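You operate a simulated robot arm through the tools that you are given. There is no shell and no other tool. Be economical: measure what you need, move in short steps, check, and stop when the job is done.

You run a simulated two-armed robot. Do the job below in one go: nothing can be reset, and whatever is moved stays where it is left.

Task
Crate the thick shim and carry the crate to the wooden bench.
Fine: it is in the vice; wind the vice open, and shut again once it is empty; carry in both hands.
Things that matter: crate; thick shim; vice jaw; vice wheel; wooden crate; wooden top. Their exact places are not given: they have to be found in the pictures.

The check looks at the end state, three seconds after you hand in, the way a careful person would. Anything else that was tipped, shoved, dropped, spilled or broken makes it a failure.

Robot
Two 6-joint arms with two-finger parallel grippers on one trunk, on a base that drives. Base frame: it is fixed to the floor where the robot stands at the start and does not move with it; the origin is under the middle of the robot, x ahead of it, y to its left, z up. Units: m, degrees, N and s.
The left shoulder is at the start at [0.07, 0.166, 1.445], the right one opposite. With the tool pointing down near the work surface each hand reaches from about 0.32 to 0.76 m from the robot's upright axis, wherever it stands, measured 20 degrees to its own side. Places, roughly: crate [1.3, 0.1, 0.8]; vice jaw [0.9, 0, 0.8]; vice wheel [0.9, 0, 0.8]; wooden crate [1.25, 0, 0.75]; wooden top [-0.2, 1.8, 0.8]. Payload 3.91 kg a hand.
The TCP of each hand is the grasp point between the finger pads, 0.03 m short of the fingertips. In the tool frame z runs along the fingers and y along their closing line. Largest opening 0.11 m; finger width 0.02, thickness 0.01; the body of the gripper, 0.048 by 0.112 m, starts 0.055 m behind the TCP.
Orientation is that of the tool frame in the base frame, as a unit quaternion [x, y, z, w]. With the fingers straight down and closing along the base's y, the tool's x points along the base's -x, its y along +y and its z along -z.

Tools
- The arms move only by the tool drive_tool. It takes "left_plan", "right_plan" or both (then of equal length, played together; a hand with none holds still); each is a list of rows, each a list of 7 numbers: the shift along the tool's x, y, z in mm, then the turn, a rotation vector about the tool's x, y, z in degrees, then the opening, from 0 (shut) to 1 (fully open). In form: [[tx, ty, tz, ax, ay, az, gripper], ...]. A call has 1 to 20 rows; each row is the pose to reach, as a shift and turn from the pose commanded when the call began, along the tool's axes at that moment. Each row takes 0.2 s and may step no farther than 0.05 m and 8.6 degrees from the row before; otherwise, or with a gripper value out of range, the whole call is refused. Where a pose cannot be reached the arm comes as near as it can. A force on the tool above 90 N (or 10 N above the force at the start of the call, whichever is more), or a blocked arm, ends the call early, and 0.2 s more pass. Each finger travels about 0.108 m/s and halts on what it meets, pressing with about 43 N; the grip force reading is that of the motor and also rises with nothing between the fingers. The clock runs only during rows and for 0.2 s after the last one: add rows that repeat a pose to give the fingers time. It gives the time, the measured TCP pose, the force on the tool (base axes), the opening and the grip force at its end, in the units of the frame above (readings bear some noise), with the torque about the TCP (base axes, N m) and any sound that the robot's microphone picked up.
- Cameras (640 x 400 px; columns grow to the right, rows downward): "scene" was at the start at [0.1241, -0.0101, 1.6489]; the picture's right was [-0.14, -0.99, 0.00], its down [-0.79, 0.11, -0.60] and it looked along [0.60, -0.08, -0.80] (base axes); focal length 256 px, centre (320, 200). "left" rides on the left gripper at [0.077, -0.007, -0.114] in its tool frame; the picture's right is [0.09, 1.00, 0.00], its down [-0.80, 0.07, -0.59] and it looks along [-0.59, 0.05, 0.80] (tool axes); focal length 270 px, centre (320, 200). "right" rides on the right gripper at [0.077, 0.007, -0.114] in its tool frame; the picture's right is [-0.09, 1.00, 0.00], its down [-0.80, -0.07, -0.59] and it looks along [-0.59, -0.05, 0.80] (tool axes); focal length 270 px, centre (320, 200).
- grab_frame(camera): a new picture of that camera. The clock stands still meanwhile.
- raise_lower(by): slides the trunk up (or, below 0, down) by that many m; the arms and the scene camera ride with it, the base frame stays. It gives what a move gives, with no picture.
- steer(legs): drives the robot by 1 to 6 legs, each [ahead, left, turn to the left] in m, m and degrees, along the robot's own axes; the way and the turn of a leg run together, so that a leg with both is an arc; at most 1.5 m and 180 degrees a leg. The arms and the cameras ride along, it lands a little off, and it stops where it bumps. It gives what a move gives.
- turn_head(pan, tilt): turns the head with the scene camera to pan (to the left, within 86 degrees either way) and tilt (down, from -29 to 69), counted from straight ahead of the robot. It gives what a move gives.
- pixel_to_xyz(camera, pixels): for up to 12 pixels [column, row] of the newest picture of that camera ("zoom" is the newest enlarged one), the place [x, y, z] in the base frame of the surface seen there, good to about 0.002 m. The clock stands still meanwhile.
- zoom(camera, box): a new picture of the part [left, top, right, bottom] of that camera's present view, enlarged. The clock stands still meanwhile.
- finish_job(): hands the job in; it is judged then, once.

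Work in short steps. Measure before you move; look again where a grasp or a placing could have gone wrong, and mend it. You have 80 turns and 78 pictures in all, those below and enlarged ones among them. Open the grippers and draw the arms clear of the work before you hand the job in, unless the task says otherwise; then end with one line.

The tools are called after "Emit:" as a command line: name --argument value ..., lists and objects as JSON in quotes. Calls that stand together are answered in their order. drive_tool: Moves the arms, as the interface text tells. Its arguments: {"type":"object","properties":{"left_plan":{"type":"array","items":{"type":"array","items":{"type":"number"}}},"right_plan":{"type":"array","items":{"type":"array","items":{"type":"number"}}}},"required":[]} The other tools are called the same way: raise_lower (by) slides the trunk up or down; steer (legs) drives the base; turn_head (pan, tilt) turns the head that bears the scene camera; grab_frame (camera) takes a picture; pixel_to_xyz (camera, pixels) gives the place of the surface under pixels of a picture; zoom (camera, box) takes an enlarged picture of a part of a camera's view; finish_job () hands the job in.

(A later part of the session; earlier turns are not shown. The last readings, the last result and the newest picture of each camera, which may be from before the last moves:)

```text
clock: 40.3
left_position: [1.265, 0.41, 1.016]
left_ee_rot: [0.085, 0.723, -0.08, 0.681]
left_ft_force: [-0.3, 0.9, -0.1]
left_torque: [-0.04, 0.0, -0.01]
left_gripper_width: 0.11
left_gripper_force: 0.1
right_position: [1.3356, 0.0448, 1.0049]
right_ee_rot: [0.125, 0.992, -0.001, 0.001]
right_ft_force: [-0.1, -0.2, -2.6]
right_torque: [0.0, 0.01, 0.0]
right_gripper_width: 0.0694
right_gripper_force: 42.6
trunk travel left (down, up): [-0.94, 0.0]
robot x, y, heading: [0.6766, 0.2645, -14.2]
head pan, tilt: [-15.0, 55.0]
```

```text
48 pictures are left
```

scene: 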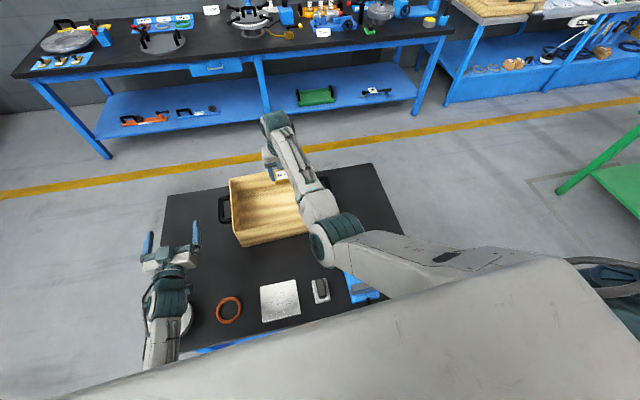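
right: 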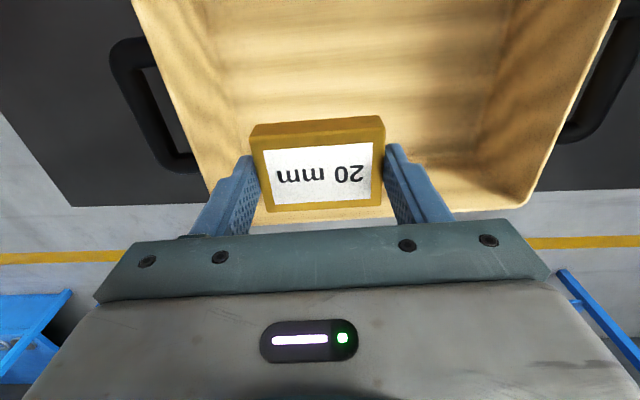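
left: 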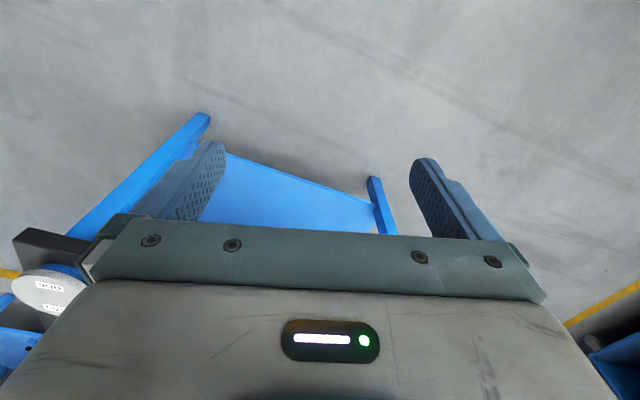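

The shim is over the crate centre. I descend 182 mm so it just meets the floor, watching the force.

Emit:
drive_tool --right_plan '[[0, 0, 40, 0, 0, 0, 0.3], [0, 0, 80, 0, 0, 0, 0.3], [0, 0, 120, 0, 0, 0, 0.3], [0, 0, 150, 0, 0, 0, 0.3], [0, 0, 165, 0, 0, 0, 0.3], [0, 0, 175, 0, 0, 0, 0.3], [0, 0, 181, 0, 0, 0, 0.3]]'

Emit:
grab_frame --camera "right"

```text
clock: 41.9
left_position: [1.2639, 0.4093, 1.0152]
left_ee_rot: [0.085, 0.723, -0.08, 0.681]
left_ft_force: [-0.2, 1.4, -0.4]
left_torque: [0.0, -0.03, -0.01]
left_gripper_width: 0.11
left_gripper_force: 0.1
right_position: [1.3277, 0.0458, 0.8341]
right_ee_rot: [0.126, 0.992, -0.001, 0.002]
right_ft_force: [-0.1, -1.1, -1.9]
right_torque: [0.02, -0.04, -0.01]
right_gripper_width: 0.0692
right_gripper_force: 42.4
right hand out of reach, approached as far as the arm can: row 6, 7
trunk travel left (down, up): [-0.94, 0.0]
robot x, y, heading: [0.6764, 0.2675, -14.2]
head pan, tilt: [-15.0, 55.0]
```

```text
47 pictures are left
```

right: 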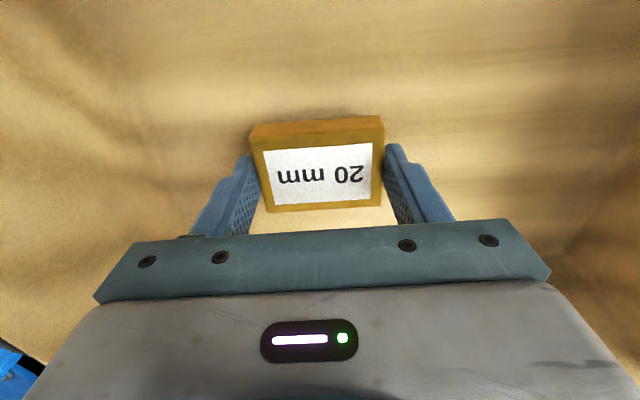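

The arm hit its reach limit at z 0.834, about 14 mm above the floor. I lower the trunk by 13 mm instead, which also moves the free left hand harmlessly.

Emit:
raise_lower --by -0.013

Emit:
pixel_to_xyz --camera "right" --pixels '[[315, 128], [320, 170], [320, 60], [480, 150], [180, 120]]'

```text
clock: 42.5
left_position: [1.2654, 0.4106, 1.0023]
left_ee_rot: [0.086, 0.723, -0.08, 0.68]
left_ft_force: [-0.8, -0.4, 0.0]
left_torque: [0.0, 0.0, -0.01]
left_gripper_width: 0.1097
left_gripper_force: 0.0
right_position: [1.3285, 0.0472, 0.8195]
right_ee_rot: [0.126, 0.992, -0.001, 0.001]
right_ft_force: [-0.6, -0.2, -0.7]
right_torque: [0.02, 0.01, -0.02]
right_gripper_width: 0.0695
right_gripper_force: 43.0
trunk travel left (down, up): [-0.927, 0.013]
robot x, y, heading: [0.6764, 0.2611, -14.2]
head pan, tilt: [-15.0, 55.0]
```

```text
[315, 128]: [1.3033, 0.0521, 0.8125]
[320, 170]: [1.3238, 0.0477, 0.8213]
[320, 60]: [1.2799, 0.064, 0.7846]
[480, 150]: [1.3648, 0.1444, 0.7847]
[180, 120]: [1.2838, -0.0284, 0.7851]
```

The shim is now within 2 mm of the floor. I open and lift out.

Emit:
drive_tool --right_plan '[[0, 0, 0, 0, 0, 0, 0.7], [0, 0, 0, 0, 0, 0, 0.8], [0, 0, 0, 0, 0, 0, 0.8], [0, 0, -30, 0, 0, 0, 0.8], [0, 0, -60, 0, 0, 0, 0.8], [0, 0, -100, 0, 0, 0, 0.8], [0, 0, -140, 0, 0, 0, 0.8], [0, 0, -180, 0, 0, 0, 0.8]]'

Emit:
grab_frame --camera "right"

```text
clock: 44.3
left_position: [1.2636, 0.4112, 1.0023]
left_ee_rot: [0.085, 0.723, -0.08, 0.681]
left_ft_force: [-0.2, 0.5, -0.6]
left_torque: [0.07, -0.04, 0.02]
left_gripper_width: 0.1101
left_gripper_force: 0.0
right_position: [1.3259, 0.047, 1.0001]
right_ee_rot: [0.126, 0.992, -0.001, 0.0]
right_ft_force: [-0.1, 0.3, -0.2]
right_torque: [0.0, 0.02, -0.02]
right_gripper_width: 0.0879
right_gripper_force: 0.0
trunk travel left (down, up): [-0.927, 0.013]
robot x, y, heading: [0.6765, 0.2626, -14.5]
head pan, tilt: [-15.0, 55.0]
```

```text
46 pictures are left
```

right: 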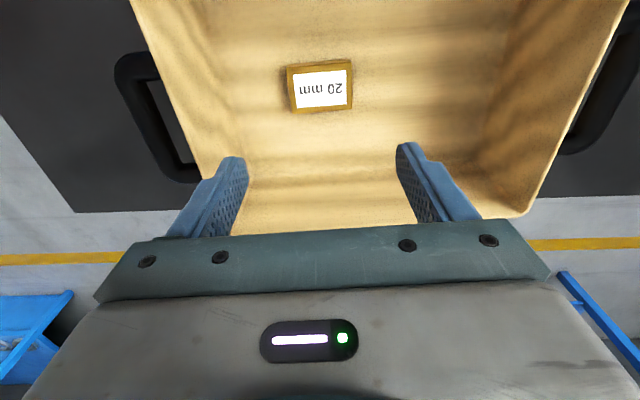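

The shim lies flat in the crate. I draw the right hand back over open table, then drive back to the vice-working spot to shut it.

Emit:
drive_tool --right_plan '[[20, -23, 0, 0, 0, 0, 0.8], [41, -46, 0, 0, 0, 0, 0.8], [62, -70, 0, 0, 0, 0, 0.8], [82, -93, 0, 0, 0, 0, 0.8], [103, -105, 0, 0, 0, 0, 0.8]]'

Emit:
steer --legs '[[-0.43, 0, 0], [0, -0.036, -1.7]]'

```text
clock: 45.5
left_position: [1.2638, 0.4107, 1.0036]
left_ee_rot: [0.086, 0.723, -0.08, 0.681]
left_ft_force: [-0.1, 0.5, -0.2]
left_torque: [0.01, 0.0, -0.03]
left_gripper_width: 0.1102
left_gripper_force: 0.1
right_position: [1.2008, -0.03, 1.0035]
right_ee_rot: [0.126, 0.992, 0.0, 0.001]
right_ft_force: [0.1, 0.1, 0.0]
right_torque: [-0.01, 0.01, 0.0]
right_gripper_width: 0.0879
right_gripper_force: 0.2
trunk travel left (down, up): [-0.927, 0.013]
robot x, y, heading: [0.6769, 0.2641, -14.3]
head pan, tilt: [-15.0, 55.0]
```

```text
clock: 48.6
left_position: [0.849, 0.4676, 1.0003]
left_ee_rot: [0.098, 0.722, -0.097, 0.678]
left_ft_force: [0.1, 0.4, -0.7]
left_torque: [-0.01, -0.03, -0.08]
left_gripper_width: 0.1102
left_gripper_force: 0.1
right_position: [0.7704, 0.0304, 1.0034]
right_ee_rot: [0.144, 0.99, -0.004, 0.0]
right_ft_force: [1.0, 1.4, 1.2]
right_torque: [-0.05, 0.0, -0.03]
right_gripper_width: 0.0881
right_gripper_force: 0.0
trunk travel left (down, up): [-0.927, 0.013]
robot x, y, heading: [0.2555, 0.3348, -16.6]
head pan, tilt: [-15.0, 55.0]
```

The right hand is at s=0.731, t=0.244. I turn it forward again, shift 7 mm right, then lower the trunk by 0.177.

Emit:
drive_tool --right_plan '[[0, -1, 0, 0, -8.2, 0, 0.8], [0, -2, 0, 0, -16.4, 0, 0.8], [0, -3, 0, 0, -24.6, 0, 0.8], [0, -4, 0, 0, -32.8, 0, 0.8], [0, -5, 0, 0, -41, 0, 0.8], [0, -6, 0, 0, -49.2, 0, 0.8], [0, -7, 0, 0, -57.4, 0, 0.8], [0, -7, 0, 0, -65.6, 0, 0.8], [0, -7, 0, 0, -73.8, 0, 0.8], [0, -7, 0, 0, -82, 0, 0.8], [0, -7, 0, 0, -90, 0, 0.8]]'

Emit:
raise_lower --by -0.177

Emit:
grab_frame --camera "right"

Emit:
zoom --camera "scene" --box '[270, 105, 370, 185]'

```text
clock: 51.0
left_position: [0.8459, 0.4603, 1.0022]
left_ee_rot: [0.1, 0.721, -0.093, 0.679]
left_ft_force: [-0.2, 0.1, 0.5]
left_torque: [-0.04, 0.04, 0.01]
left_gripper_width: 0.1101
left_gripper_force: 0.1
right_position: [0.7635, 0.0142, 1.0007]
right_ee_rot: [0.113, 0.716, -0.107, 0.681]
right_ft_force: [-0.1, 0.1, -0.3]
right_torque: [-0.04, 0.0, 0.0]
right_gripper_width: 0.0881
right_gripper_force: 0.1
right hand out of reach, approached as far as the arm can: row 11
trunk travel left (down, up): [-0.927, 0.013]
robot x, y, heading: [0.2507, 0.3401, -16.3]
head pan, tilt: [-15.0, 55.0]
```

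```text
clock: 53.0
left_position: [0.8456, 0.4597, 0.8253]
left_ee_rot: [0.1, 0.721, -0.093, 0.679]
left_ft_force: [0.1, 0.2, 0.6]
left_torque: [0.01, 0.03, 0.02]
left_gripper_width: 0.1101
left_gripper_force: 0.1
right_position: [0.7636, 0.0138, 0.8244]
right_ee_rot: [0.111, 0.716, -0.106, 0.681]
right_ft_force: [-0.3, 0.7, -0.1]
right_torque: [0.01, -0.03, -0.04]
right_gripper_width: 0.088
right_gripper_force: 0.0
trunk travel left (down, up): [-0.75, 0.19]
robot x, y, heading: [0.25, 0.3357, -16.7]
head pan, tilt: [-15.0, 55.0]
```

```text
45 pictures are left
```

right: 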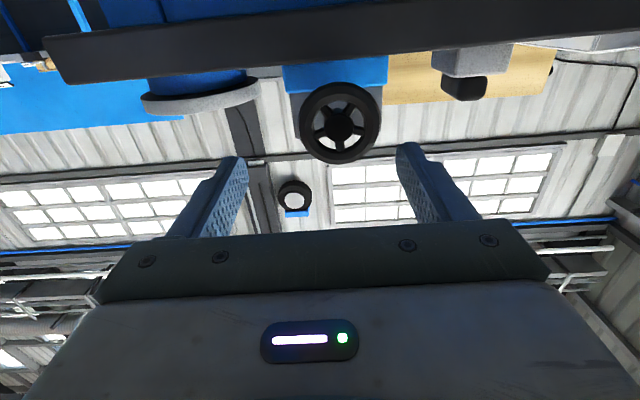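

```text
5.00 times, centred on (320, 145) of scene
```

zoom: 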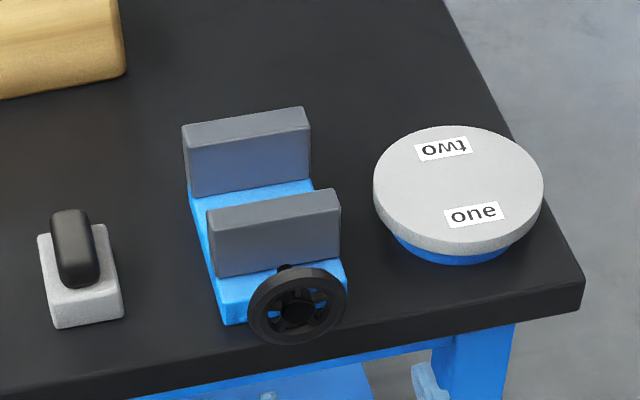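

The vice is empty. The hand is pitched 3° down, yawed 1.5° too far and 12 mm right of the axis; I correct that and advance halfway.

Emit:
drive_tool --right_plan '[[-3, 6, 0, -0.8, -1.5, 0, 0.85], [-5, 12, 0, -1.5, -2.9, 0, 0.85], [-6, 12, 20, -1.5, -2.9, 0, 0.85], [-7, 13, 40, -1.5, -2.9, 0, 0.85], [-7, 13, 40, -1.5, -2.9, 0, 0.85]]'

Emit:
grab_frame --camera "right"

```text
clock: 54.2
left_position: [0.8468, 0.4621, 0.8248]
left_ee_rot: [0.1, 0.722, -0.093, 0.678]
left_ft_force: [0.0, 0.4, 0.6]
left_torque: [0.02, 0.02, 0.0]
left_gripper_width: 0.1097
left_gripper_force: 0.0
right_position: [0.8065, 0.0129, 0.8277]
right_ee_rot: [0.098, 0.701, -0.1, 0.699]
right_ft_force: [0.6, -0.1, -0.2]
right_torque: [0.01, 0.01, -0.01]
right_gripper_width: 0.0933
right_gripper_force: 0.0
right hand out of reach, approached as far as the arm can: row 1, 2, 3, 4
trunk travel left (down, up): [-0.75, 0.19]
robot x, y, heading: [0.2494, 0.3385, -16.5]
head pan, tilt: [-15.0, 55.0]
```

```text
43 pictures are left
```

right: 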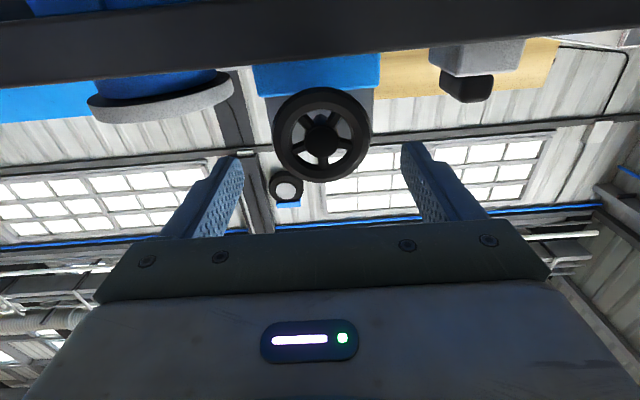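

Aligned (t=0.237, z=0.828, level). I advance 46 mm horizontally, narrow to just over the rim, turn loosely to +72°, then grip.

Emit:
drive_tool --right_plan '[[0, 1, 16, 0, 0, 0, 0.85], [0, 1, 32, 0, 0, 0, 0.85], [0, 1, 45, 0, 0, 0, 0.85], [0, 1, 45, 0, 0, 0, 0.65], [0, 1, 45, 0, 0, 0, 0.65], [0, 1, 45, 0, 0, 8, 0.65], [0, 1, 45, 0, 0, 16, 0.65], [0, 1, 45, 0, 0, 24, 0.65], [0, 1, 45, 0, 0, 32, 0.65], [0, 1, 45, 0, 0, 40, 0.65], [0, 1, 45, 0, 0, 48, 0.65], [0, 1, 45, 0, 0, 56, 0.65], [0, 1, 45, 0, 0, 64, 0.65], [0, 1, 45, 0, 0, 72, 0.65], [0, 1, 45, 0, 0, 72, 0.3], [0, 1, 45, 0, 0, 72, 0.3]]'

Emit:
zoom --camera "scene" --box '[270, 105, 370, 185]'

```text
clock: 57.6
left_position: [0.8468, 0.4605, 0.8243]
left_ee_rot: [0.1, 0.722, -0.092, 0.679]
left_ft_force: [-0.1, 1.0, -1.1]
left_torque: [0.02, -0.02, 0.04]
left_gripper_width: 0.1101
left_gripper_force: 0.1
right_position: [0.8488, 0.0013, 0.8265]
right_ee_rot: [0.494, 0.508, 0.331, 0.623]
right_ft_force: [-8.4, -0.2, -14.8]
right_torque: [0.12, 0.28, -0.16]
right_gripper_width: 0.0659
right_gripper_force: 45.2
right hand out of reach, approached as far as the arm can: row 2, 3, 6, 7
trunk travel left (down, up): [-0.75, 0.19]
robot x, y, heading: [0.254, 0.3406, -16.3]
head pan, tilt: [-15.0, 55.0]
```

```text
5.00 times, centred on (320, 145) of scene
```

zoom: 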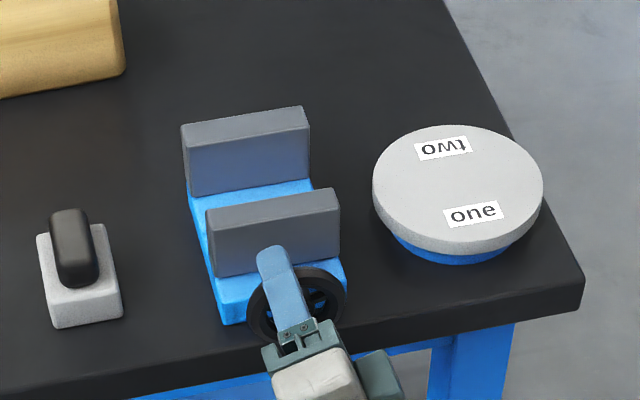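

Gripped. I wind counter-clockwise 136°, then loosen and return, and check the jaw.

Emit:
drive_tool --right_plan '[[0, 0, 0, 0, 0, -8, 0.3], [0, 0, 0, 0, 0, -16, 0.3], [0, 0, 0, 0, 0, -24, 0.3], [0, 0, 0, 0, 0, -32, 0.3], [0, 0, 0, 0, 0, -40, 0.3], [0, 0, 0, 0, 0, -48, 0.3], [0, 0, 0, 0, 0, -56, 0.3], [0, 0, 0, 0, 0, -64, 0.3], [0, 0, 0, 0, 0, -72, 0.3], [0, 0, 0, 0, 0, -80, 0.3], [0, 0, 0, 0, 0, -88, 0.3], [0, 0, 0, 0, 0, -96, 0.3], [0, 0, 0, 0, 0, -104, 0.3], [0, 0, 0, 0, 0, -112, 0.3], [0, 0, 0, 0, 0, -120, 0.3], [0, 0, 0, 0, 0, -128, 0.3], [0, 0, 0, 0, 0, -136, 0.3]]'

Emit:
zoom --camera "scene" --box '[270, 105, 370, 185]'

```text
clock: 61.2
left_position: [0.8469, 0.4615, 0.8226]
left_ee_rot: [0.099, 0.722, -0.092, 0.678]
left_ft_force: [0.0, 0.1, 0.5]
left_torque: [0.02, -0.02, -0.04]
left_gripper_width: 0.1097
left_gripper_force: 0.0
right_position: [0.8502, 0.0029, 0.8259]
right_ee_rot: [-0.288, 0.648, -0.455, 0.54]
right_ft_force: [-7.9, 8.9, -21.9]
right_torque: [0.34, 0.81, -0.26]
right_gripper_width: 0.0654
right_gripper_force: 45.1
trunk travel left (down, up): [-0.75, 0.19]
robot x, y, heading: [0.2535, 0.3379, -16.8]
head pan, tilt: [-15.0, 55.0]
```

```text
5.00 times, centred on (320, 145) of scene
```

zoom: 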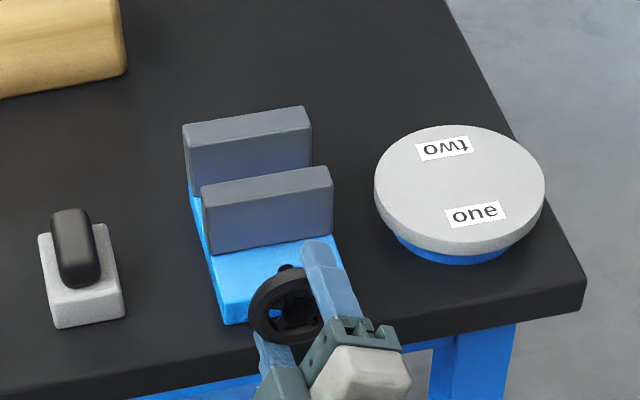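

The jaw advanced noticeably. I loosen, return +136°, regrip, and wind another stroke.

Emit:
drive_tool --right_plan '[[0, 0, 0, 0, 0, 0, 0.65], [0, 0, 0, 0, 0, 8, 0.65], [0, 0, 0, 0, 0, 16, 0.65], [0, 0, 0, 0, 0, 24, 0.65], [0, 0, 0, 0, 0, 32, 0.65], [0, 0, 0, 0, 0, 40, 0.65], [0, 0, 0, 0, 0, 48, 0.65], [0, 0, 0, 0, 0, 56, 0.65], [0, 0, 0, 0, 0, 64, 0.65], [0, 0, 0, 0, 0, 72, 0.65], [0, 0, 0, 0, 0, 80, 0.65], [0, 0, 0, 0, 0, 88, 0.65], [0, 0, 0, 0, 0, 96, 0.65], [0, 0, 0, 0, 0, 104, 0.65], [0, 0, 0, 0, 0, 112, 0.65], [0, 0, 0, 0, 0, 120, 0.65], [0, 0, 0, 0, 0, 128, 0.65], [0, 0, 0, 0, 0, 136, 0.65], [0, 0, 0, 0, 0, 136, 0.3], [0, 0, 0, 0, 0, 136, 0.3]]'

Emit:
zoom --camera "scene" --box '[270, 105, 370, 185]'

Emit:
drive_tool --right_plan '[[0, 0, 0, 0, 0, -8, 0.3], [0, 0, 0, 0, 0, -16, 0.3], [0, 0, 0, 0, 0, -24, 0.3], [0, 0, 0, 0, 0, -32, 0.3], [0, 0, 0, 0, 0, -40, 0.3], [0, 0, 0, 0, 0, -48, 0.3], [0, 0, 0, 0, 0, -56, 0.3], [0, 0, 0, 0, 0, -64, 0.3], [0, 0, 0, 0, 0, -72, 0.3], [0, 0, 0, 0, 0, -80, 0.3], [0, 0, 0, 0, 0, -88, 0.3], [0, 0, 0, 0, 0, -96, 0.3], [0, 0, 0, 0, 0, -104, 0.3], [0, 0, 0, 0, 0, -112, 0.3], [0, 0, 0, 0, 0, -120, 0.3], [0, 0, 0, 0, 0, -128, 0.3], [0, 0, 0, 0, 0, -136, 0.3]]'

Emit:
zoom --camera "scene" --box '[270, 105, 370, 185]'

```text
clock: 65.4
left_position: [0.8463, 0.461, 0.8252]
left_ee_rot: [0.1, 0.722, -0.093, 0.679]
left_ft_force: [-0.4, 0.1, 0.2]
left_torque: [-0.01, 0.04, 0.01]
left_gripper_width: 0.1101
left_gripper_force: 0.1
right_position: [0.8492, 0.0011, 0.8264]
right_ee_rot: [0.495, 0.508, 0.33, 0.623]
right_ft_force: [-8.9, -0.2, -15.0]
right_torque: [0.1, 0.39, -0.14]
right_gripper_width: 0.0673
right_gripper_force: 44.9
trunk travel left (down, up): [-0.75, 0.19]
robot x, y, heading: [0.2502, 0.3376, -16.5]
head pan, tilt: [-15.0, 55.0]
```

```text
5.00 times, centred on (320, 145) of scene
```

zoom: 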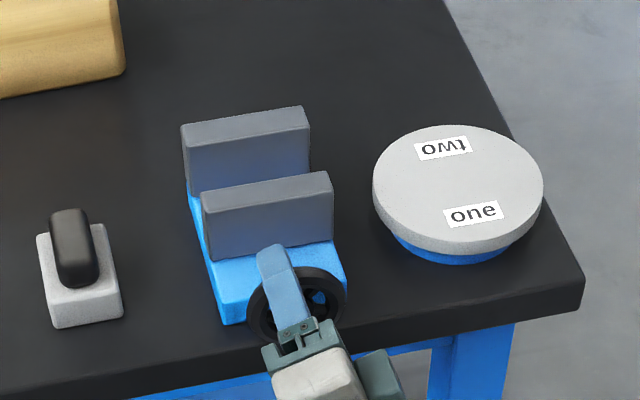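

```text
clock: 69.0
left_position: [0.847, 0.4631, 0.8227]
left_ee_rot: [0.099, 0.723, -0.094, 0.678]
left_ft_force: [0.3, -0.9, -0.2]
left_torque: [0.04, 0.0, 0.01]
left_gripper_width: 0.1102
left_gripper_force: 0.1
right_position: [0.8524, 0.0049, 0.8289]
right_ee_rot: [-0.289, 0.647, -0.457, 0.538]
right_ft_force: [9.8, 21.9, -5.9]
right_torque: [0.11, 0.07, 0.93]
right_gripper_width: 0.0655
right_gripper_force: 45.1
trunk travel left (down, up): [-0.75, 0.19]
robot x, y, heading: [0.2519, 0.3385, -16.4]
head pan, tilt: [-15.0, 55.0]
```

```text
5.00 times, centred on (320, 145) of scene
```

zoom: 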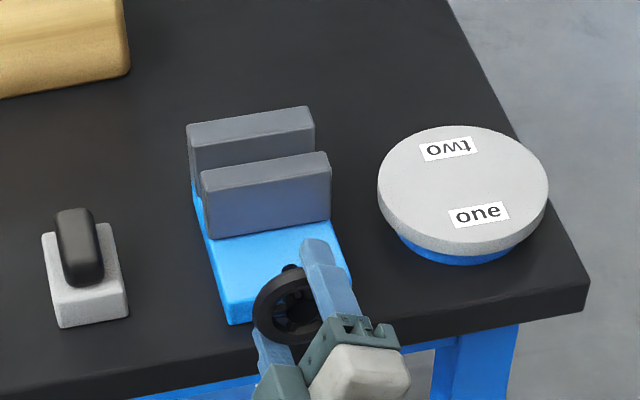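

The jaws close steadily (~10 mm net a stroke; the loose return drags the wheel back slightly). I repeat with slightly more opening on return, two strokes.

Emit:
drive_tool --right_plan '[[0, 0, 0, 0, 0, 0, 0.67], [0, 0, 0, 0, 0, 8, 0.67], [0, 0, 0, 0, 0, 16, 0.67], [0, 0, 0, 0, 0, 24, 0.67], [0, 0, 0, 0, 0, 32, 0.67], [0, 0, 0, 0, 0, 40, 0.67], [0, 0, 0, 0, 0, 48, 0.67], [0, 0, 0, 0, 0, 56, 0.67], [0, 0, 0, 0, 0, 64, 0.67], [0, 0, 0, 0, 0, 72, 0.67], [0, 0, 0, 0, 0, 80, 0.67], [0, 0, 0, 0, 0, 88, 0.67], [0, 0, 0, 0, 0, 96, 0.67], [0, 0, 0, 0, 0, 104, 0.67], [0, 0, 0, 0, 0, 112, 0.67], [0, 0, 0, 0, 0, 120, 0.67], [0, 0, 0, 0, 0, 128, 0.67], [0, 0, 0, 0, 0, 136, 0.67], [0, 0, 0, 0, 0, 136, 0.3], [0, 0, 0, 0, 0, 136, 0.3]]'

Emit:
drive_tool --right_plan '[[0, 0, 0, 0, 0, -8, 0.3], [0, 0, 0, 0, 0, -16, 0.3], [0, 0, 0, 0, 0, -24, 0.3], [0, 0, 0, 0, 0, -32, 0.3], [0, 0, 0, 0, 0, -40, 0.3], [0, 0, 0, 0, 0, -48, 0.3], [0, 0, 0, 0, 0, -56, 0.3], [0, 0, 0, 0, 0, -64, 0.3], [0, 0, 0, 0, 0, -72, 0.3], [0, 0, 0, 0, 0, -80, 0.3], [0, 0, 0, 0, 0, -88, 0.3], [0, 0, 0, 0, 0, -96, 0.3], [0, 0, 0, 0, 0, -104, 0.3], [0, 0, 0, 0, 0, -112, 0.3], [0, 0, 0, 0, 0, -120, 0.3], [0, 0, 0, 0, 0, -128, 0.3], [0, 0, 0, 0, 0, -136, 0.3]]'

Emit:
zoom --camera "scene" --box '[270, 105, 370, 185]'

```text
clock: 73.2
left_position: [0.8463, 0.4599, 0.8247]
left_ee_rot: [0.101, 0.721, -0.094, 0.679]
left_ft_force: [0.0, -0.3, -0.2]
left_torque: [-0.04, -0.02, 0.01]
left_gripper_width: 0.11
left_gripper_force: 0.0
right_position: [0.8488, 0.0017, 0.8259]
right_ee_rot: [0.495, 0.508, 0.33, 0.623]
right_ft_force: [-9.7, 0.3, -15.9]
right_torque: [0.16, 0.4, -0.25]
right_gripper_width: 0.0661
right_gripper_force: 45.0
trunk travel left (down, up): [-0.75, 0.19]
robot x, y, heading: [0.2507, 0.3388, -16.4]
head pan, tilt: [-15.0, 55.0]
```

```text
clock: 76.8
left_position: [0.8471, 0.4606, 0.8256]
left_ee_rot: [0.099, 0.722, -0.093, 0.679]
left_ft_force: [-0.5, -0.1, 0.1]
left_torque: [0.01, 0.02, 0.03]
left_gripper_width: 0.1101
left_gripper_force: 0.0
right_position: [0.8516, 0.0017, 0.8278]
right_ee_rot: [-0.288, 0.648, -0.455, 0.539]
right_ft_force: [-11.7, 8.7, -22.6]
right_torque: [0.3, 0.88, -0.45]
right_gripper_width: 0.0655
right_gripper_force: 45.1
trunk travel left (down, up): [-0.75, 0.19]
robot x, y, heading: [0.2518, 0.3386, -16.4]
head pan, tilt: [-15.0, 55.0]
```

```text
5.00 times, centred on (320, 145) of scene
```

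zoom: 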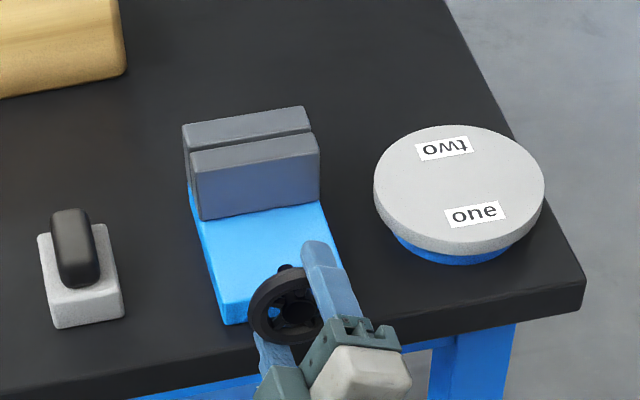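

Nearly shut. One more return and stroke; it will stall/slip when the jaws meet.

Emit:
drive_tool --right_plan '[[0, 0, 0, 0, 0, 0, 0.67], [0, 0, 0, 0, 0, 8, 0.67], [0, 0, 0, 0, 0, 16, 0.67], [0, 0, 0, 0, 0, 24, 0.67], [0, 0, 0, 0, 0, 32, 0.67], [0, 0, 0, 0, 0, 40, 0.67], [0, 0, 0, 0, 0, 48, 0.67], [0, 0, 0, 0, 0, 56, 0.67], [0, 0, 0, 0, 0, 64, 0.67], [0, 0, 0, 0, 0, 72, 0.67], [0, 0, 0, 0, 0, 80, 0.67], [0, 0, 0, 0, 0, 88, 0.67], [0, 0, 0, 0, 0, 96, 0.67], [0, 0, 0, 0, 0, 104, 0.67], [0, 0, 0, 0, 0, 112, 0.67], [0, 0, 0, 0, 0, 120, 0.67], [0, 0, 0, 0, 0, 128, 0.67], [0, 0, 0, 0, 0, 136, 0.67], [0, 0, 0, 0, 0, 136, 0.3], [0, 0, 0, 0, 0, 136, 0.3]]'

Emit:
drive_tool --right_plan '[[0, 0, 0, 0, 0, -8, 0.3], [0, 0, 0, 0, 0, -16, 0.3], [0, 0, 0, 0, 0, -24, 0.3], [0, 0, 0, 0, 0, -32, 0.3], [0, 0, 0, 0, 0, -40, 0.3], [0, 0, 0, 0, 0, -48, 0.3], [0, 0, 0, 0, 0, -56, 0.3], [0, 0, 0, 0, 0, -64, 0.3], [0, 0, 0, 0, 0, -72, 0.3], [0, 0, 0, 0, 0, -80, 0.3], [0, 0, 0, 0, 0, -88, 0.3], [0, 0, 0, 0, 0, -96, 0.3], [0, 0, 0, 0, 0, -104, 0.3], [0, 0, 0, 0, 0, -112, 0.3], [0, 0, 0, 0, 0, -120, 0.3], [0, 0, 0, 0, 0, -128, 0.3], [0, 0, 0, 0, 0, -136, 0.3]]'

Emit:
zoom --camera "scene" --box '[270, 105, 370, 185]'

```text
clock: 81.0
left_position: [0.8463, 0.4602, 0.8251]
left_ee_rot: [0.099, 0.722, -0.092, 0.679]
left_ft_force: [-0.5, -0.4, -0.1]
left_torque: [0.02, 0.03, 0.03]
left_gripper_width: 0.11
left_gripper_force: 0.0
right_position: [0.8494, 0.0019, 0.8266]
right_ee_rot: [0.494, 0.508, 0.33, 0.624]
right_ft_force: [-7.6, 1.9, -14.9]
right_torque: [0.02, -0.01, -0.49]
right_gripper_width: 0.0666
right_gripper_force: 44.8
trunk travel left (down, up): [-0.75, 0.19]
robot x, y, heading: [0.2508, 0.3345, -16.4]
head pan, tilt: [-15.0, 55.0]
```

```text
clock: 84.6
left_position: [0.8466, 0.4627, 0.8239]
left_ee_rot: [0.1, 0.722, -0.093, 0.678]
left_ft_force: [0.6, 0.3, 0.3]
left_torque: [0.01, -0.01, -0.04]
left_gripper_width: 0.1102
left_gripper_force: 0.1
right_position: [0.8497, 0.0028, 0.8277]
right_ee_rot: [-0.288, 0.647, -0.456, 0.539]
right_ft_force: [1.8, 7.9, -10.6]
right_torque: [0.81, -0.23, 0.25]
right_gripper_width: 0.0671
right_gripper_force: 45.3
trunk travel left (down, up): [-0.75, 0.19]
robot x, y, heading: [0.252, 0.3393, -16.5]
head pan, tilt: [-15.0, 55.0]
```

```text
5.00 times, centred on (320, 145) of scene
```

zoom: 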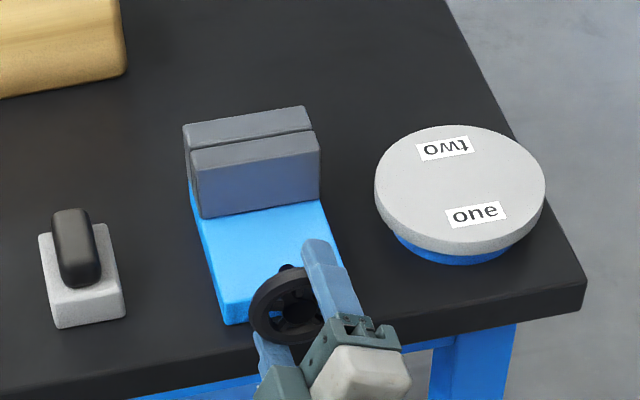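

The jaw hardly moved and the resisting torque rose to the slipping level, so it is at its end. I check the gap closely.

Emit:
zoom --camera "scene" --box '[294, 122, 326, 142]'

Emit:
pixel_to_xyz --camera "zoom" --pixels '[[120, 80], [500, 20], [120, 180], [520, 110], [150, 150], [300, 130], [320, 50]]'

```text
16.00 times, centred on (310, 132) of scene
```

zoom: 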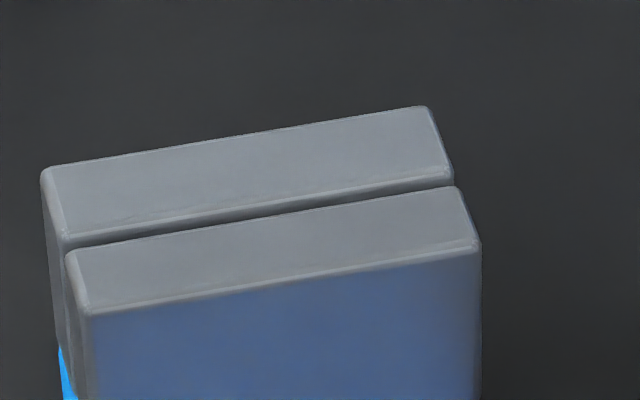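

```text
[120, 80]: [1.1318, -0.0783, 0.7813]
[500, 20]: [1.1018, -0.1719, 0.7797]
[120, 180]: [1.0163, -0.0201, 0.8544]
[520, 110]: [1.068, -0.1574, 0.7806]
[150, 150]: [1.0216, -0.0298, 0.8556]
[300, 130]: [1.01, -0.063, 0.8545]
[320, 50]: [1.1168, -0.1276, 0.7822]
```

A gap of ~2–3 mm remains between the jaws. I do one more stroke to see whether it is the true stop.

Emit:
drive_tool --right_plan '[[0, 0, 0, 0, 0, 0, 0.67], [0, 0, 0, 0, 0, 8, 0.67], [0, 0, 0, 0, 0, 16, 0.67], [0, 0, 0, 0, 0, 24, 0.67], [0, 0, 0, 0, 0, 32, 0.67], [0, 0, 0, 0, 0, 40, 0.67], [0, 0, 0, 0, 0, 48, 0.67], [0, 0, 0, 0, 0, 56, 0.67], [0, 0, 0, 0, 0, 64, 0.67], [0, 0, 0, 0, 0, 72, 0.67], [0, 0, 0, 0, 0, 80, 0.67], [0, 0, 0, 0, 0, 80, 0.3], [0, 0, 0, 0, 0, 80, 0.3]]'

Emit:
grab_frame --camera "right"

Emit:
drive_tool --right_plan '[[0, 0, 0, 0, 0, -8, 0.1], [0, 0, 0, 0, 0, -16, 0.1], [0, 0, 0, 0, 0, -24, 0.1], [0, 0, 0, 0, 0, -32, 0.1], [0, 0, 0, 0, 0, -40, 0.1], [0, 0, 0, 0, 0, -48, 0.1], [0, 0, 0, 0, 0, -56, 0.1], [0, 0, 0, 0, 0, -64, 0.1], [0, 0, 0, 0, 0, -72, 0.1], [0, 0, 0, 0, 0, -80, 0.1]]'

Emit:
grab_frame --camera "right"

Emit:
zoom --camera "scene" --box '[294, 122, 326, 142]'

```text
clock: 87.4
left_position: [0.8453, 0.4595, 0.8254]
left_ee_rot: [0.101, 0.721, -0.093, 0.68]
left_ft_force: [1.1, 0.1, 1.2]
left_torque: [0.0, 0.06, 0.03]
left_gripper_width: 0.1102
left_gripper_force: 0.0
right_position: [0.8493, -0.0006, 0.8284]
right_ee_rot: [0.198, 0.679, -0.002, 0.707]
right_ft_force: [-1.4, -9.2, -0.7]
right_torque: [-0.04, -0.08, -0.68]
right_gripper_width: 0.0658
right_gripper_force: 45.6
trunk travel left (down, up): [-0.75, 0.19]
robot x, y, heading: [0.2521, 0.3366, -16.2]
head pan, tilt: [-15.0, 55.0]
```

```text
35 pictures are left
```

right: 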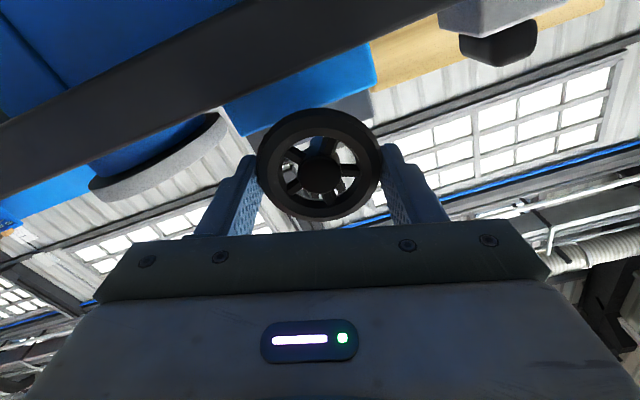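

```text
clock: 89.6
left_position: [0.8466, 0.4609, 0.8249]
left_ee_rot: [0.099, 0.722, -0.093, 0.678]
left_ft_force: [0.2, -0.6, 0.7]
left_torque: [-0.01, -0.01, -0.01]
left_gripper_width: 0.1098
left_gripper_force: 0.1
right_position: [0.8511, 0.0025, 0.8272]
right_ee_rot: [-0.288, 0.648, -0.455, 0.539]
right_ft_force: [3.1, 11.0, -11.1]
right_torque: [0.86, -0.2, 0.07]
right_gripper_width: 0.0675
right_gripper_force: 44.7
trunk travel left (down, up): [-0.75, 0.19]
robot x, y, heading: [0.2516, 0.3383, -16.6]
head pan, tilt: [-15.0, 55.0]
```

```text
34 pictures are left
```

right: 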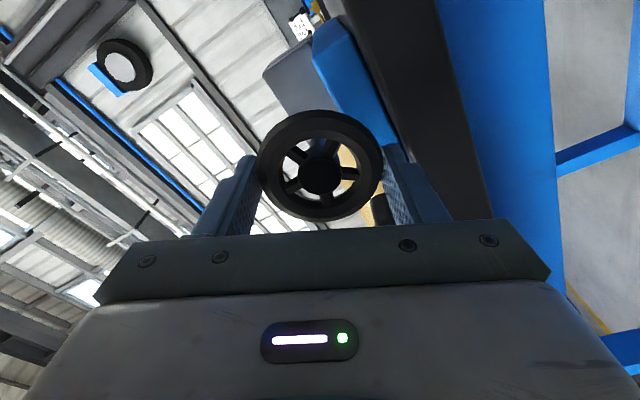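

```text
16.00 times, centred on (310, 132) of scene
```

zoom: 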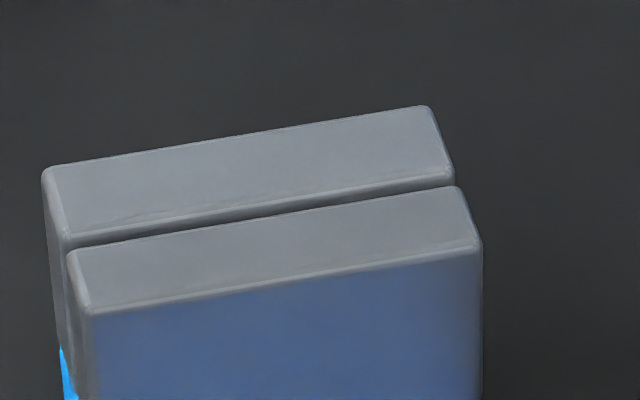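

Identical gap and the wheel slips in the grip: the vice is at its closed stop. I loosen, withdraw straight back and level the hand.

Emit:
drive_tool --right_plan '[[0, 0, 0, 0, 0, 0, 0.66], [0, 0, 0, 0, 0, 0, 0.66], [0, 0, -10, 0, 0, 0, 0.66], [0, 0, -30, 0, 0, 0, 0.66], [0, 0, -60, 0, 0, 0, 0.66], [0, 0, -90, 0, 0, 0, 0.66], [0, 0, -90, 0, 0, 8, 0.8], [0, 0, -90, 0, 0, 16, 0.8], [0, 0, -90, 0, 0, 24, 0.8], [0, 0, -90, 0, 0, 32, 0.8], [0, 0, -90, 0, 0, 40, 0.8], [0, 0, -90, 0, 0, 48, 0.8], [0, 0, -90, 0, 0, 56, 0.8], [0, 0, -90, 0, 0, 64, 0.8]]'

Emit:
raise_lower --by 0.19

Emit:
drive_tool --right_plan '[[0, 0, 0, 0, 8.2, 0, 0.8], [0, 0, 0, 0, 16.4, 0, 0.8], [0, 0, 0, 0, 24.6, 0, 0.8], [0, 0, 0, 0, 32.8, 0, 0.8], [0, 0, 0, 0, 41, 0, 0.8], [0, 0, 0, 0, 49.2, 0, 0.8], [0, 0, 0, 0, 57.4, 0, 0.8], [0, 0, 0, 0, 65.6, 0, 0.8], [0, 0, 0, 0, 73.8, 0, 0.8], [0, 0, 0, 0, 82, 0, 0.8], [0, 0, 0, 0, 90, 0, 0.8]]' --left_plan '[[0, 0, 0, 0, 8.2, 0, 0.8], [0, 0, 0, 0, 16.4, 0, 0.8], [0, 0, 0, 0, 24.6, 0, 0.8], [0, 0, 0, 0, 32.8, 0, 0.8], [0, 0, 0, 0, 41, 0, 0.8], [0, 0, 0, 0, 49.2, 0, 0.8], [0, 0, 0, 0, 57.4, 0, 0.8], [0, 0, 0, 0, 65.6, 0, 0.8], [0, 0, 0, 0, 73.8, 0, 0.8], [0, 0, 0, 0, 82, 0, 0.8], [0, 0, 0, 0, 86, 0, 0.8]]'

Emit:
grab_frame --camera "scene"

```text
clock: 92.6
left_position: [0.8456, 0.4608, 0.8259]
left_ee_rot: [0.101, 0.722, -0.094, 0.678]
left_ft_force: [0.3, 0.4, -0.8]
left_torque: [-0.01, 0.04, 0.02]
left_gripper_width: 0.11
left_gripper_force: 0.1
right_position: [0.7626, 0.0275, 0.8287]
right_ee_rot: [0.101, 0.7, -0.099, 0.7]
right_ft_force: [-0.1, 0.6, 0.3]
right_torque: [0.01, -0.01, 0.02]
right_gripper_width: 0.0878
right_gripper_force: 0.1
right hand out of reach, approached as far as the arm can: row 5
trunk travel left (down, up): [-0.75, 0.19]
robot x, y, heading: [0.2505, 0.3366, -16.3]
head pan, tilt: [-15.0, 55.0]
```

```text
clock: 94.6
left_position: [0.8471, 0.4608, 1.0143]
left_ee_rot: [0.099, 0.721, -0.093, 0.679]
left_ft_force: [-0.7, 0.1, -0.2]
left_torque: [-0.01, 0.01, 0.02]
left_gripper_width: 0.1102
left_gripper_force: 0.0
right_position: [0.7628, 0.0273, 1.0193]
right_ee_rot: [0.1, 0.7, -0.1, 0.7]
right_ft_force: [-0.4, 0.2, -0.4]
right_torque: [0.0, 0.03, -0.01]
right_gripper_width: 0.088
right_gripper_force: 0.0
trunk travel left (down, up): [-0.94, 0.0]
robot x, y, heading: [0.2543, 0.3384, -16.4]
head pan, tilt: [-15.0, 55.0]
```

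```text
clock: 97.0
left_position: [0.8493, 0.4618, 1.0085]
left_ee_rot: [0.135, 0.991, 0.0, 0.005]
left_ft_force: [0.3, -0.5, 0.3]
left_torque: [0.04, 0.04, 0.0]
left_gripper_width: 0.0879
left_gripper_force: 0.1
left hand out of reach, approached as far as the arm can: row 11
right_position: [0.7653, 0.0264, 1.0181]
right_ee_rot: [0.141, 0.99, 0.001, -0.001]
right_ft_force: [-0.3, -0.4, -0.6]
right_torque: [0.01, 0.03, -0.01]
right_gripper_width: 0.088
right_gripper_force: 0.2
right hand out of reach, approached as far as the arm can: row 1
trunk travel left (down, up): [-0.94, 0.0]
robot x, y, heading: [0.2498, 0.3388, -16.7]
head pan, tilt: [-15.0, 55.0]
```

```text
32 pictures are left
```

scene: 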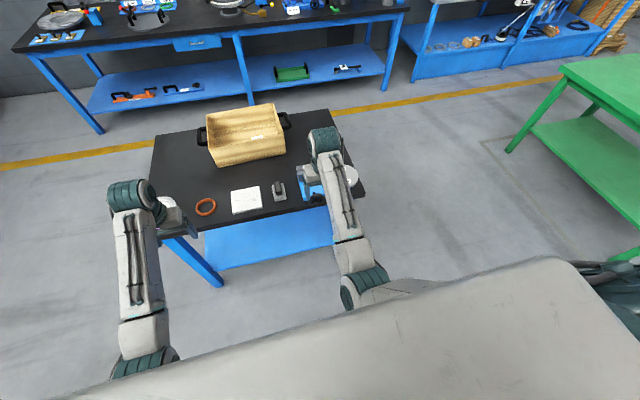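

Both hands point down at z≈1.01, and the shim is visible in the crate. I drive up to the crate, squared to it at 0.65 m.

Emit:
steer --legs '[[0, 0.027, 2.2], [0.4, 0, 0]]'

Emit:
steer --legs '[[0.065, 0, 0]]'

Emit:
turn_head --pan 0 --tilt 55

Emit:
grab_frame --camera "scene"

Emit:
grab_frame --camera "left"

Emit:
grab_frame --camera "right"

```text
clock: 99.9
left_position: [1.2307, 0.4112, 1.0102]
left_ee_rot: [0.119, 0.993, -0.001, 0.007]
left_ft_force: [0.0, 0.1, 0.9]
left_torque: [0.02, 0.02, 0.05]
left_gripper_width: 0.0879
left_gripper_force: 0.0
right_position: [1.159, -0.0281, 1.0202]
right_ee_rot: [0.125, 0.992, 0.001, 0.002]
right_ft_force: [0.0, 0.4, 0.3]
right_torque: [-0.02, -0.01, 0.0]
right_gripper_width: 0.0884
right_gripper_force: 0.1
trunk travel left (down, up): [-0.94, 0.0]
robot x, y, heading: [0.6391, 0.2669, -14.5]
head pan, tilt: [-15.0, 55.0]
```

```text
clock: 100.9
left_position: [1.2879, 0.3949, 1.0131]
left_ee_rot: [0.12, 0.993, -0.001, 0.009]
left_ft_force: [-1.8, 0.0, 0.4]
left_torque: [0.01, -0.05, -0.04]
left_gripper_width: 0.088
left_gripper_force: 0.1
right_position: [1.2151, -0.0439, 1.0233]
right_ee_rot: [0.126, 0.992, 0.0, 0.004]
right_ft_force: [-1.3, -0.3, 0.2]
right_torque: [0.0, -0.01, -0.01]
right_gripper_width: 0.0881
right_gripper_force: 0.0
trunk travel left (down, up): [-0.94, 0.0]
robot x, y, heading: [0.7008, 0.2503, -14.5]
head pan, tilt: [-15.0, 55.0]
```

```text
clock: 101.7
left_position: [1.2945, 0.3928, 1.0078]
left_ee_rot: [0.12, 0.993, 0.0, 0.005]
left_ft_force: [0.3, -0.3, -0.4]
left_torque: [0.01, 0.04, 0.03]
left_gripper_width: 0.0881
left_gripper_force: 0.1
right_position: [1.2223, -0.0442, 1.0178]
right_ee_rot: [0.126, 0.992, 0.0, -0.001]
right_ft_force: [-0.9, 0.4, -0.3]
right_torque: [0.02, -0.02, 0.03]
right_gripper_width: 0.0879
right_gripper_force: 0.1
trunk travel left (down, up): [-0.94, 0.0]
robot x, y, heading: [0.705, 0.2463, -14.7]
head pan, tilt: [0.0, 55.0]
```

```text
31 pictures are left
```

scene: 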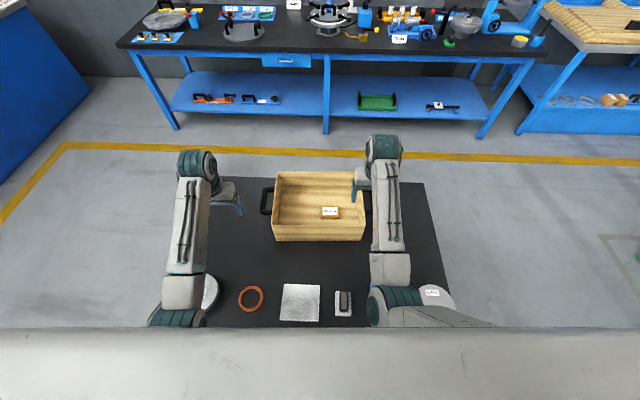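

```text
30 pictures are left
```

left: 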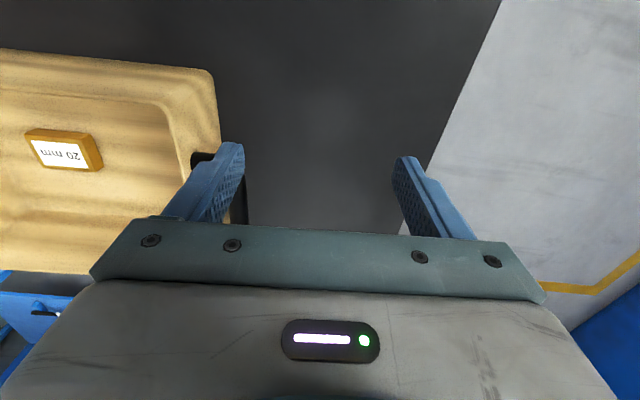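

```text
29 pictures are left
```

right: 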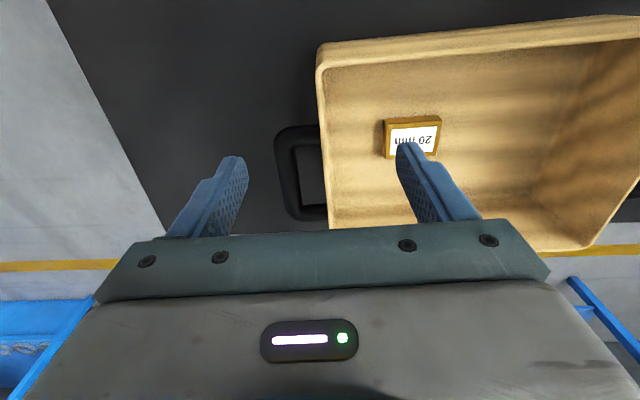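

Both handles are partly visible. I enlarge the scene around the crate for the handle bars.

Emit:
zoom --camera "scene" --box '[250, 160, 390, 250]'

Emit:
pixel_to_xyz --camera "right" --pixels '[[285, 160], [287, 190], [305, 132], [307, 170], [328, 90], [330, 160], [282, 150]]'

```text
4.44 times, centred on (320, 205) of scene
```

zoom: 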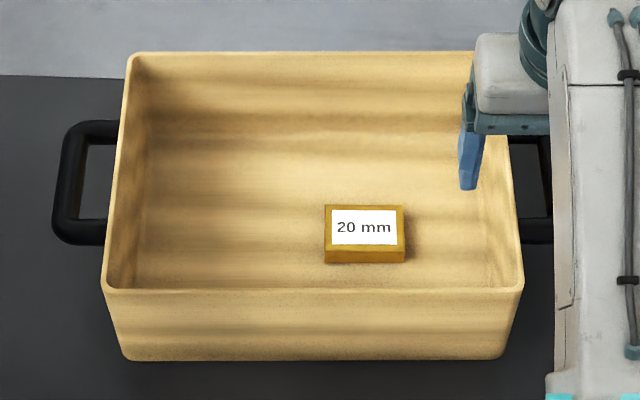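

```text
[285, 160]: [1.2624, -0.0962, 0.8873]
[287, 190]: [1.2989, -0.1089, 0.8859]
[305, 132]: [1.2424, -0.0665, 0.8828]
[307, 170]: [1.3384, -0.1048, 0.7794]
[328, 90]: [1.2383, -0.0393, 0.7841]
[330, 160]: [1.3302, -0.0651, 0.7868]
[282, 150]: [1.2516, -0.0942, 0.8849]
```

Emit:
pixel_to_xyz --camera "zoom" --pixels '[[68, 165], [68, 200], [75, 140], [92, 127], [88, 234], [72, 220], [132, 56], [108, 288], [518, 285], [68, 180], [80, 170], [118, 170]]'

```text
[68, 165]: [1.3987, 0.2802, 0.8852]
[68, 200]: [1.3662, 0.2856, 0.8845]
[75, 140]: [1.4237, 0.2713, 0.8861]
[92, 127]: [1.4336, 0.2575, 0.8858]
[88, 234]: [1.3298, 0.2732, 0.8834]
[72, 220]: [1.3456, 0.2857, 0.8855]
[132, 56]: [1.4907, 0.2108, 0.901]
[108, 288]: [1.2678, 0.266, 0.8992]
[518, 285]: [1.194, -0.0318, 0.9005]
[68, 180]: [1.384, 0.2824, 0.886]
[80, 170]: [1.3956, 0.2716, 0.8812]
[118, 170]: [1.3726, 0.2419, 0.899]
```

Handle bars: left mid (1.383,0.281), right mid (1.298,-0.105), top z 0.886. I move both hands over them with narrowed grips.

Emit:
drive_tool --left_plan '[[-28, -21, 0, 0, 0, 0, 0.4], [-57, -43, 0, 0, 0, 0, 0.4], [-85, -64, 0, 0, 0, 0, 0.4], [-113, -86, 0, 0, 0, 0, 0.4], [-113, -86, 20, 0, 0, 0, 0.4], [-113, -86, 40, 0, 0, 0, 0.4], [-113, -86, 40, 0, 0, 0, 0.4]]' --right_plan '[[-22, -10, 0, 0, 0, 0, 0.4], [-44, -20, 0, 0, 0, 0, 0.4], [-66, -30, 0, 0, 0, 0, 0.4], [-88, -40, 0, 0, 0, 0, 0.4], [-88, -40, 20, 0, 0, 0, 0.4], [-88, -40, 50, 0, 0, 0, 0.4], [-88, -40, 50, 0, 0, 0, 0.4]]'

Emit:
grab_frame --camera "left"

Emit:
grab_frame --camera "right"

```text
clock: 103.3
left_position: [1.3838, 0.2819, 0.9684]
left_ee_rot: [0.12, 0.993, 0.0, 0.006]
left_ft_force: [-0.1, -0.2, -0.4]
left_torque: [0.04, -0.05, 0.02]
left_gripper_width: 0.0436
left_gripper_force: 0.0
right_position: [1.2972, -0.1049, 0.9684]
right_ee_rot: [0.125, 0.992, 0.0, -0.001]
right_ft_force: [0.1, 0.7, 0.3]
right_torque: [-0.01, -0.02, 0.0]
right_gripper_width: 0.0438
right_gripper_force: 0.0
trunk travel left (down, up): [-0.94, 0.0]
robot x, y, heading: [0.7039, 0.2521, -14.8]
head pan, tilt: [0.0, 55.0]
```

```text
27 pictures are left
```

left: 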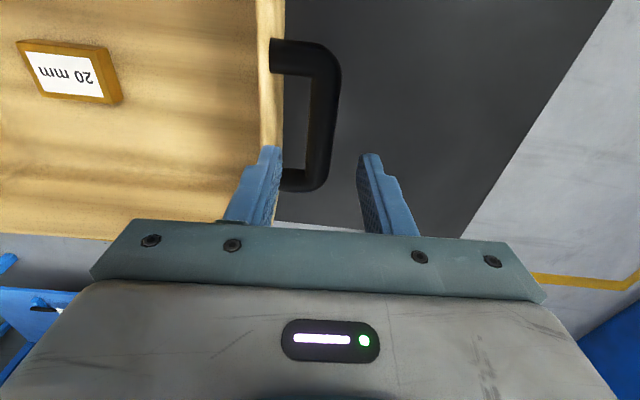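

```text
26 pictures are left
```

right: 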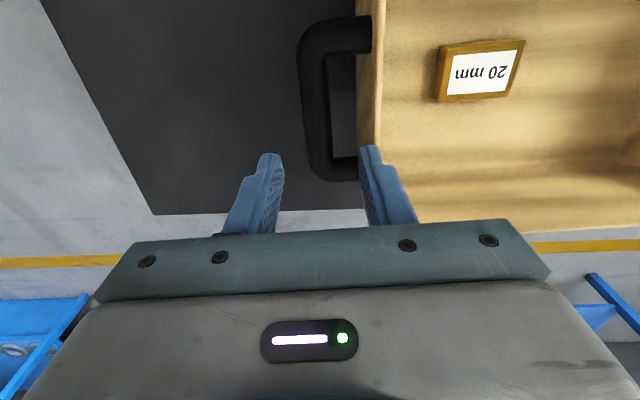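

Judging by the TCP projection (320,123), the bars sit a few mm farther outward. I measure the bar edges.

Emit:
pixel_to_xyz --camera "left" --pixels '[[314, 123], [320, 123], [327, 123], [334, 123], [338, 123], [283, 123]]'

Emit:
pixel_to_xyz --camera "right" --pixels '[[302, 110], [308, 110], [314, 110], [320, 110], [325, 110], [360, 110]]'

```text
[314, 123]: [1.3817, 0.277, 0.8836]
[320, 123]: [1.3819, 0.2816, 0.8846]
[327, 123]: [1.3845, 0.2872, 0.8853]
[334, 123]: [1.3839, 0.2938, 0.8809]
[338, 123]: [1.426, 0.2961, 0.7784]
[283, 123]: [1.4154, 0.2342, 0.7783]
```

```text
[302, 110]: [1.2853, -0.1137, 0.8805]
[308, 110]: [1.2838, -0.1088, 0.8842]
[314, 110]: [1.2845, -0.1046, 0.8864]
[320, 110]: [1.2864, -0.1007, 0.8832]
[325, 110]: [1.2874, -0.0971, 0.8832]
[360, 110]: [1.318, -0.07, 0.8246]
```

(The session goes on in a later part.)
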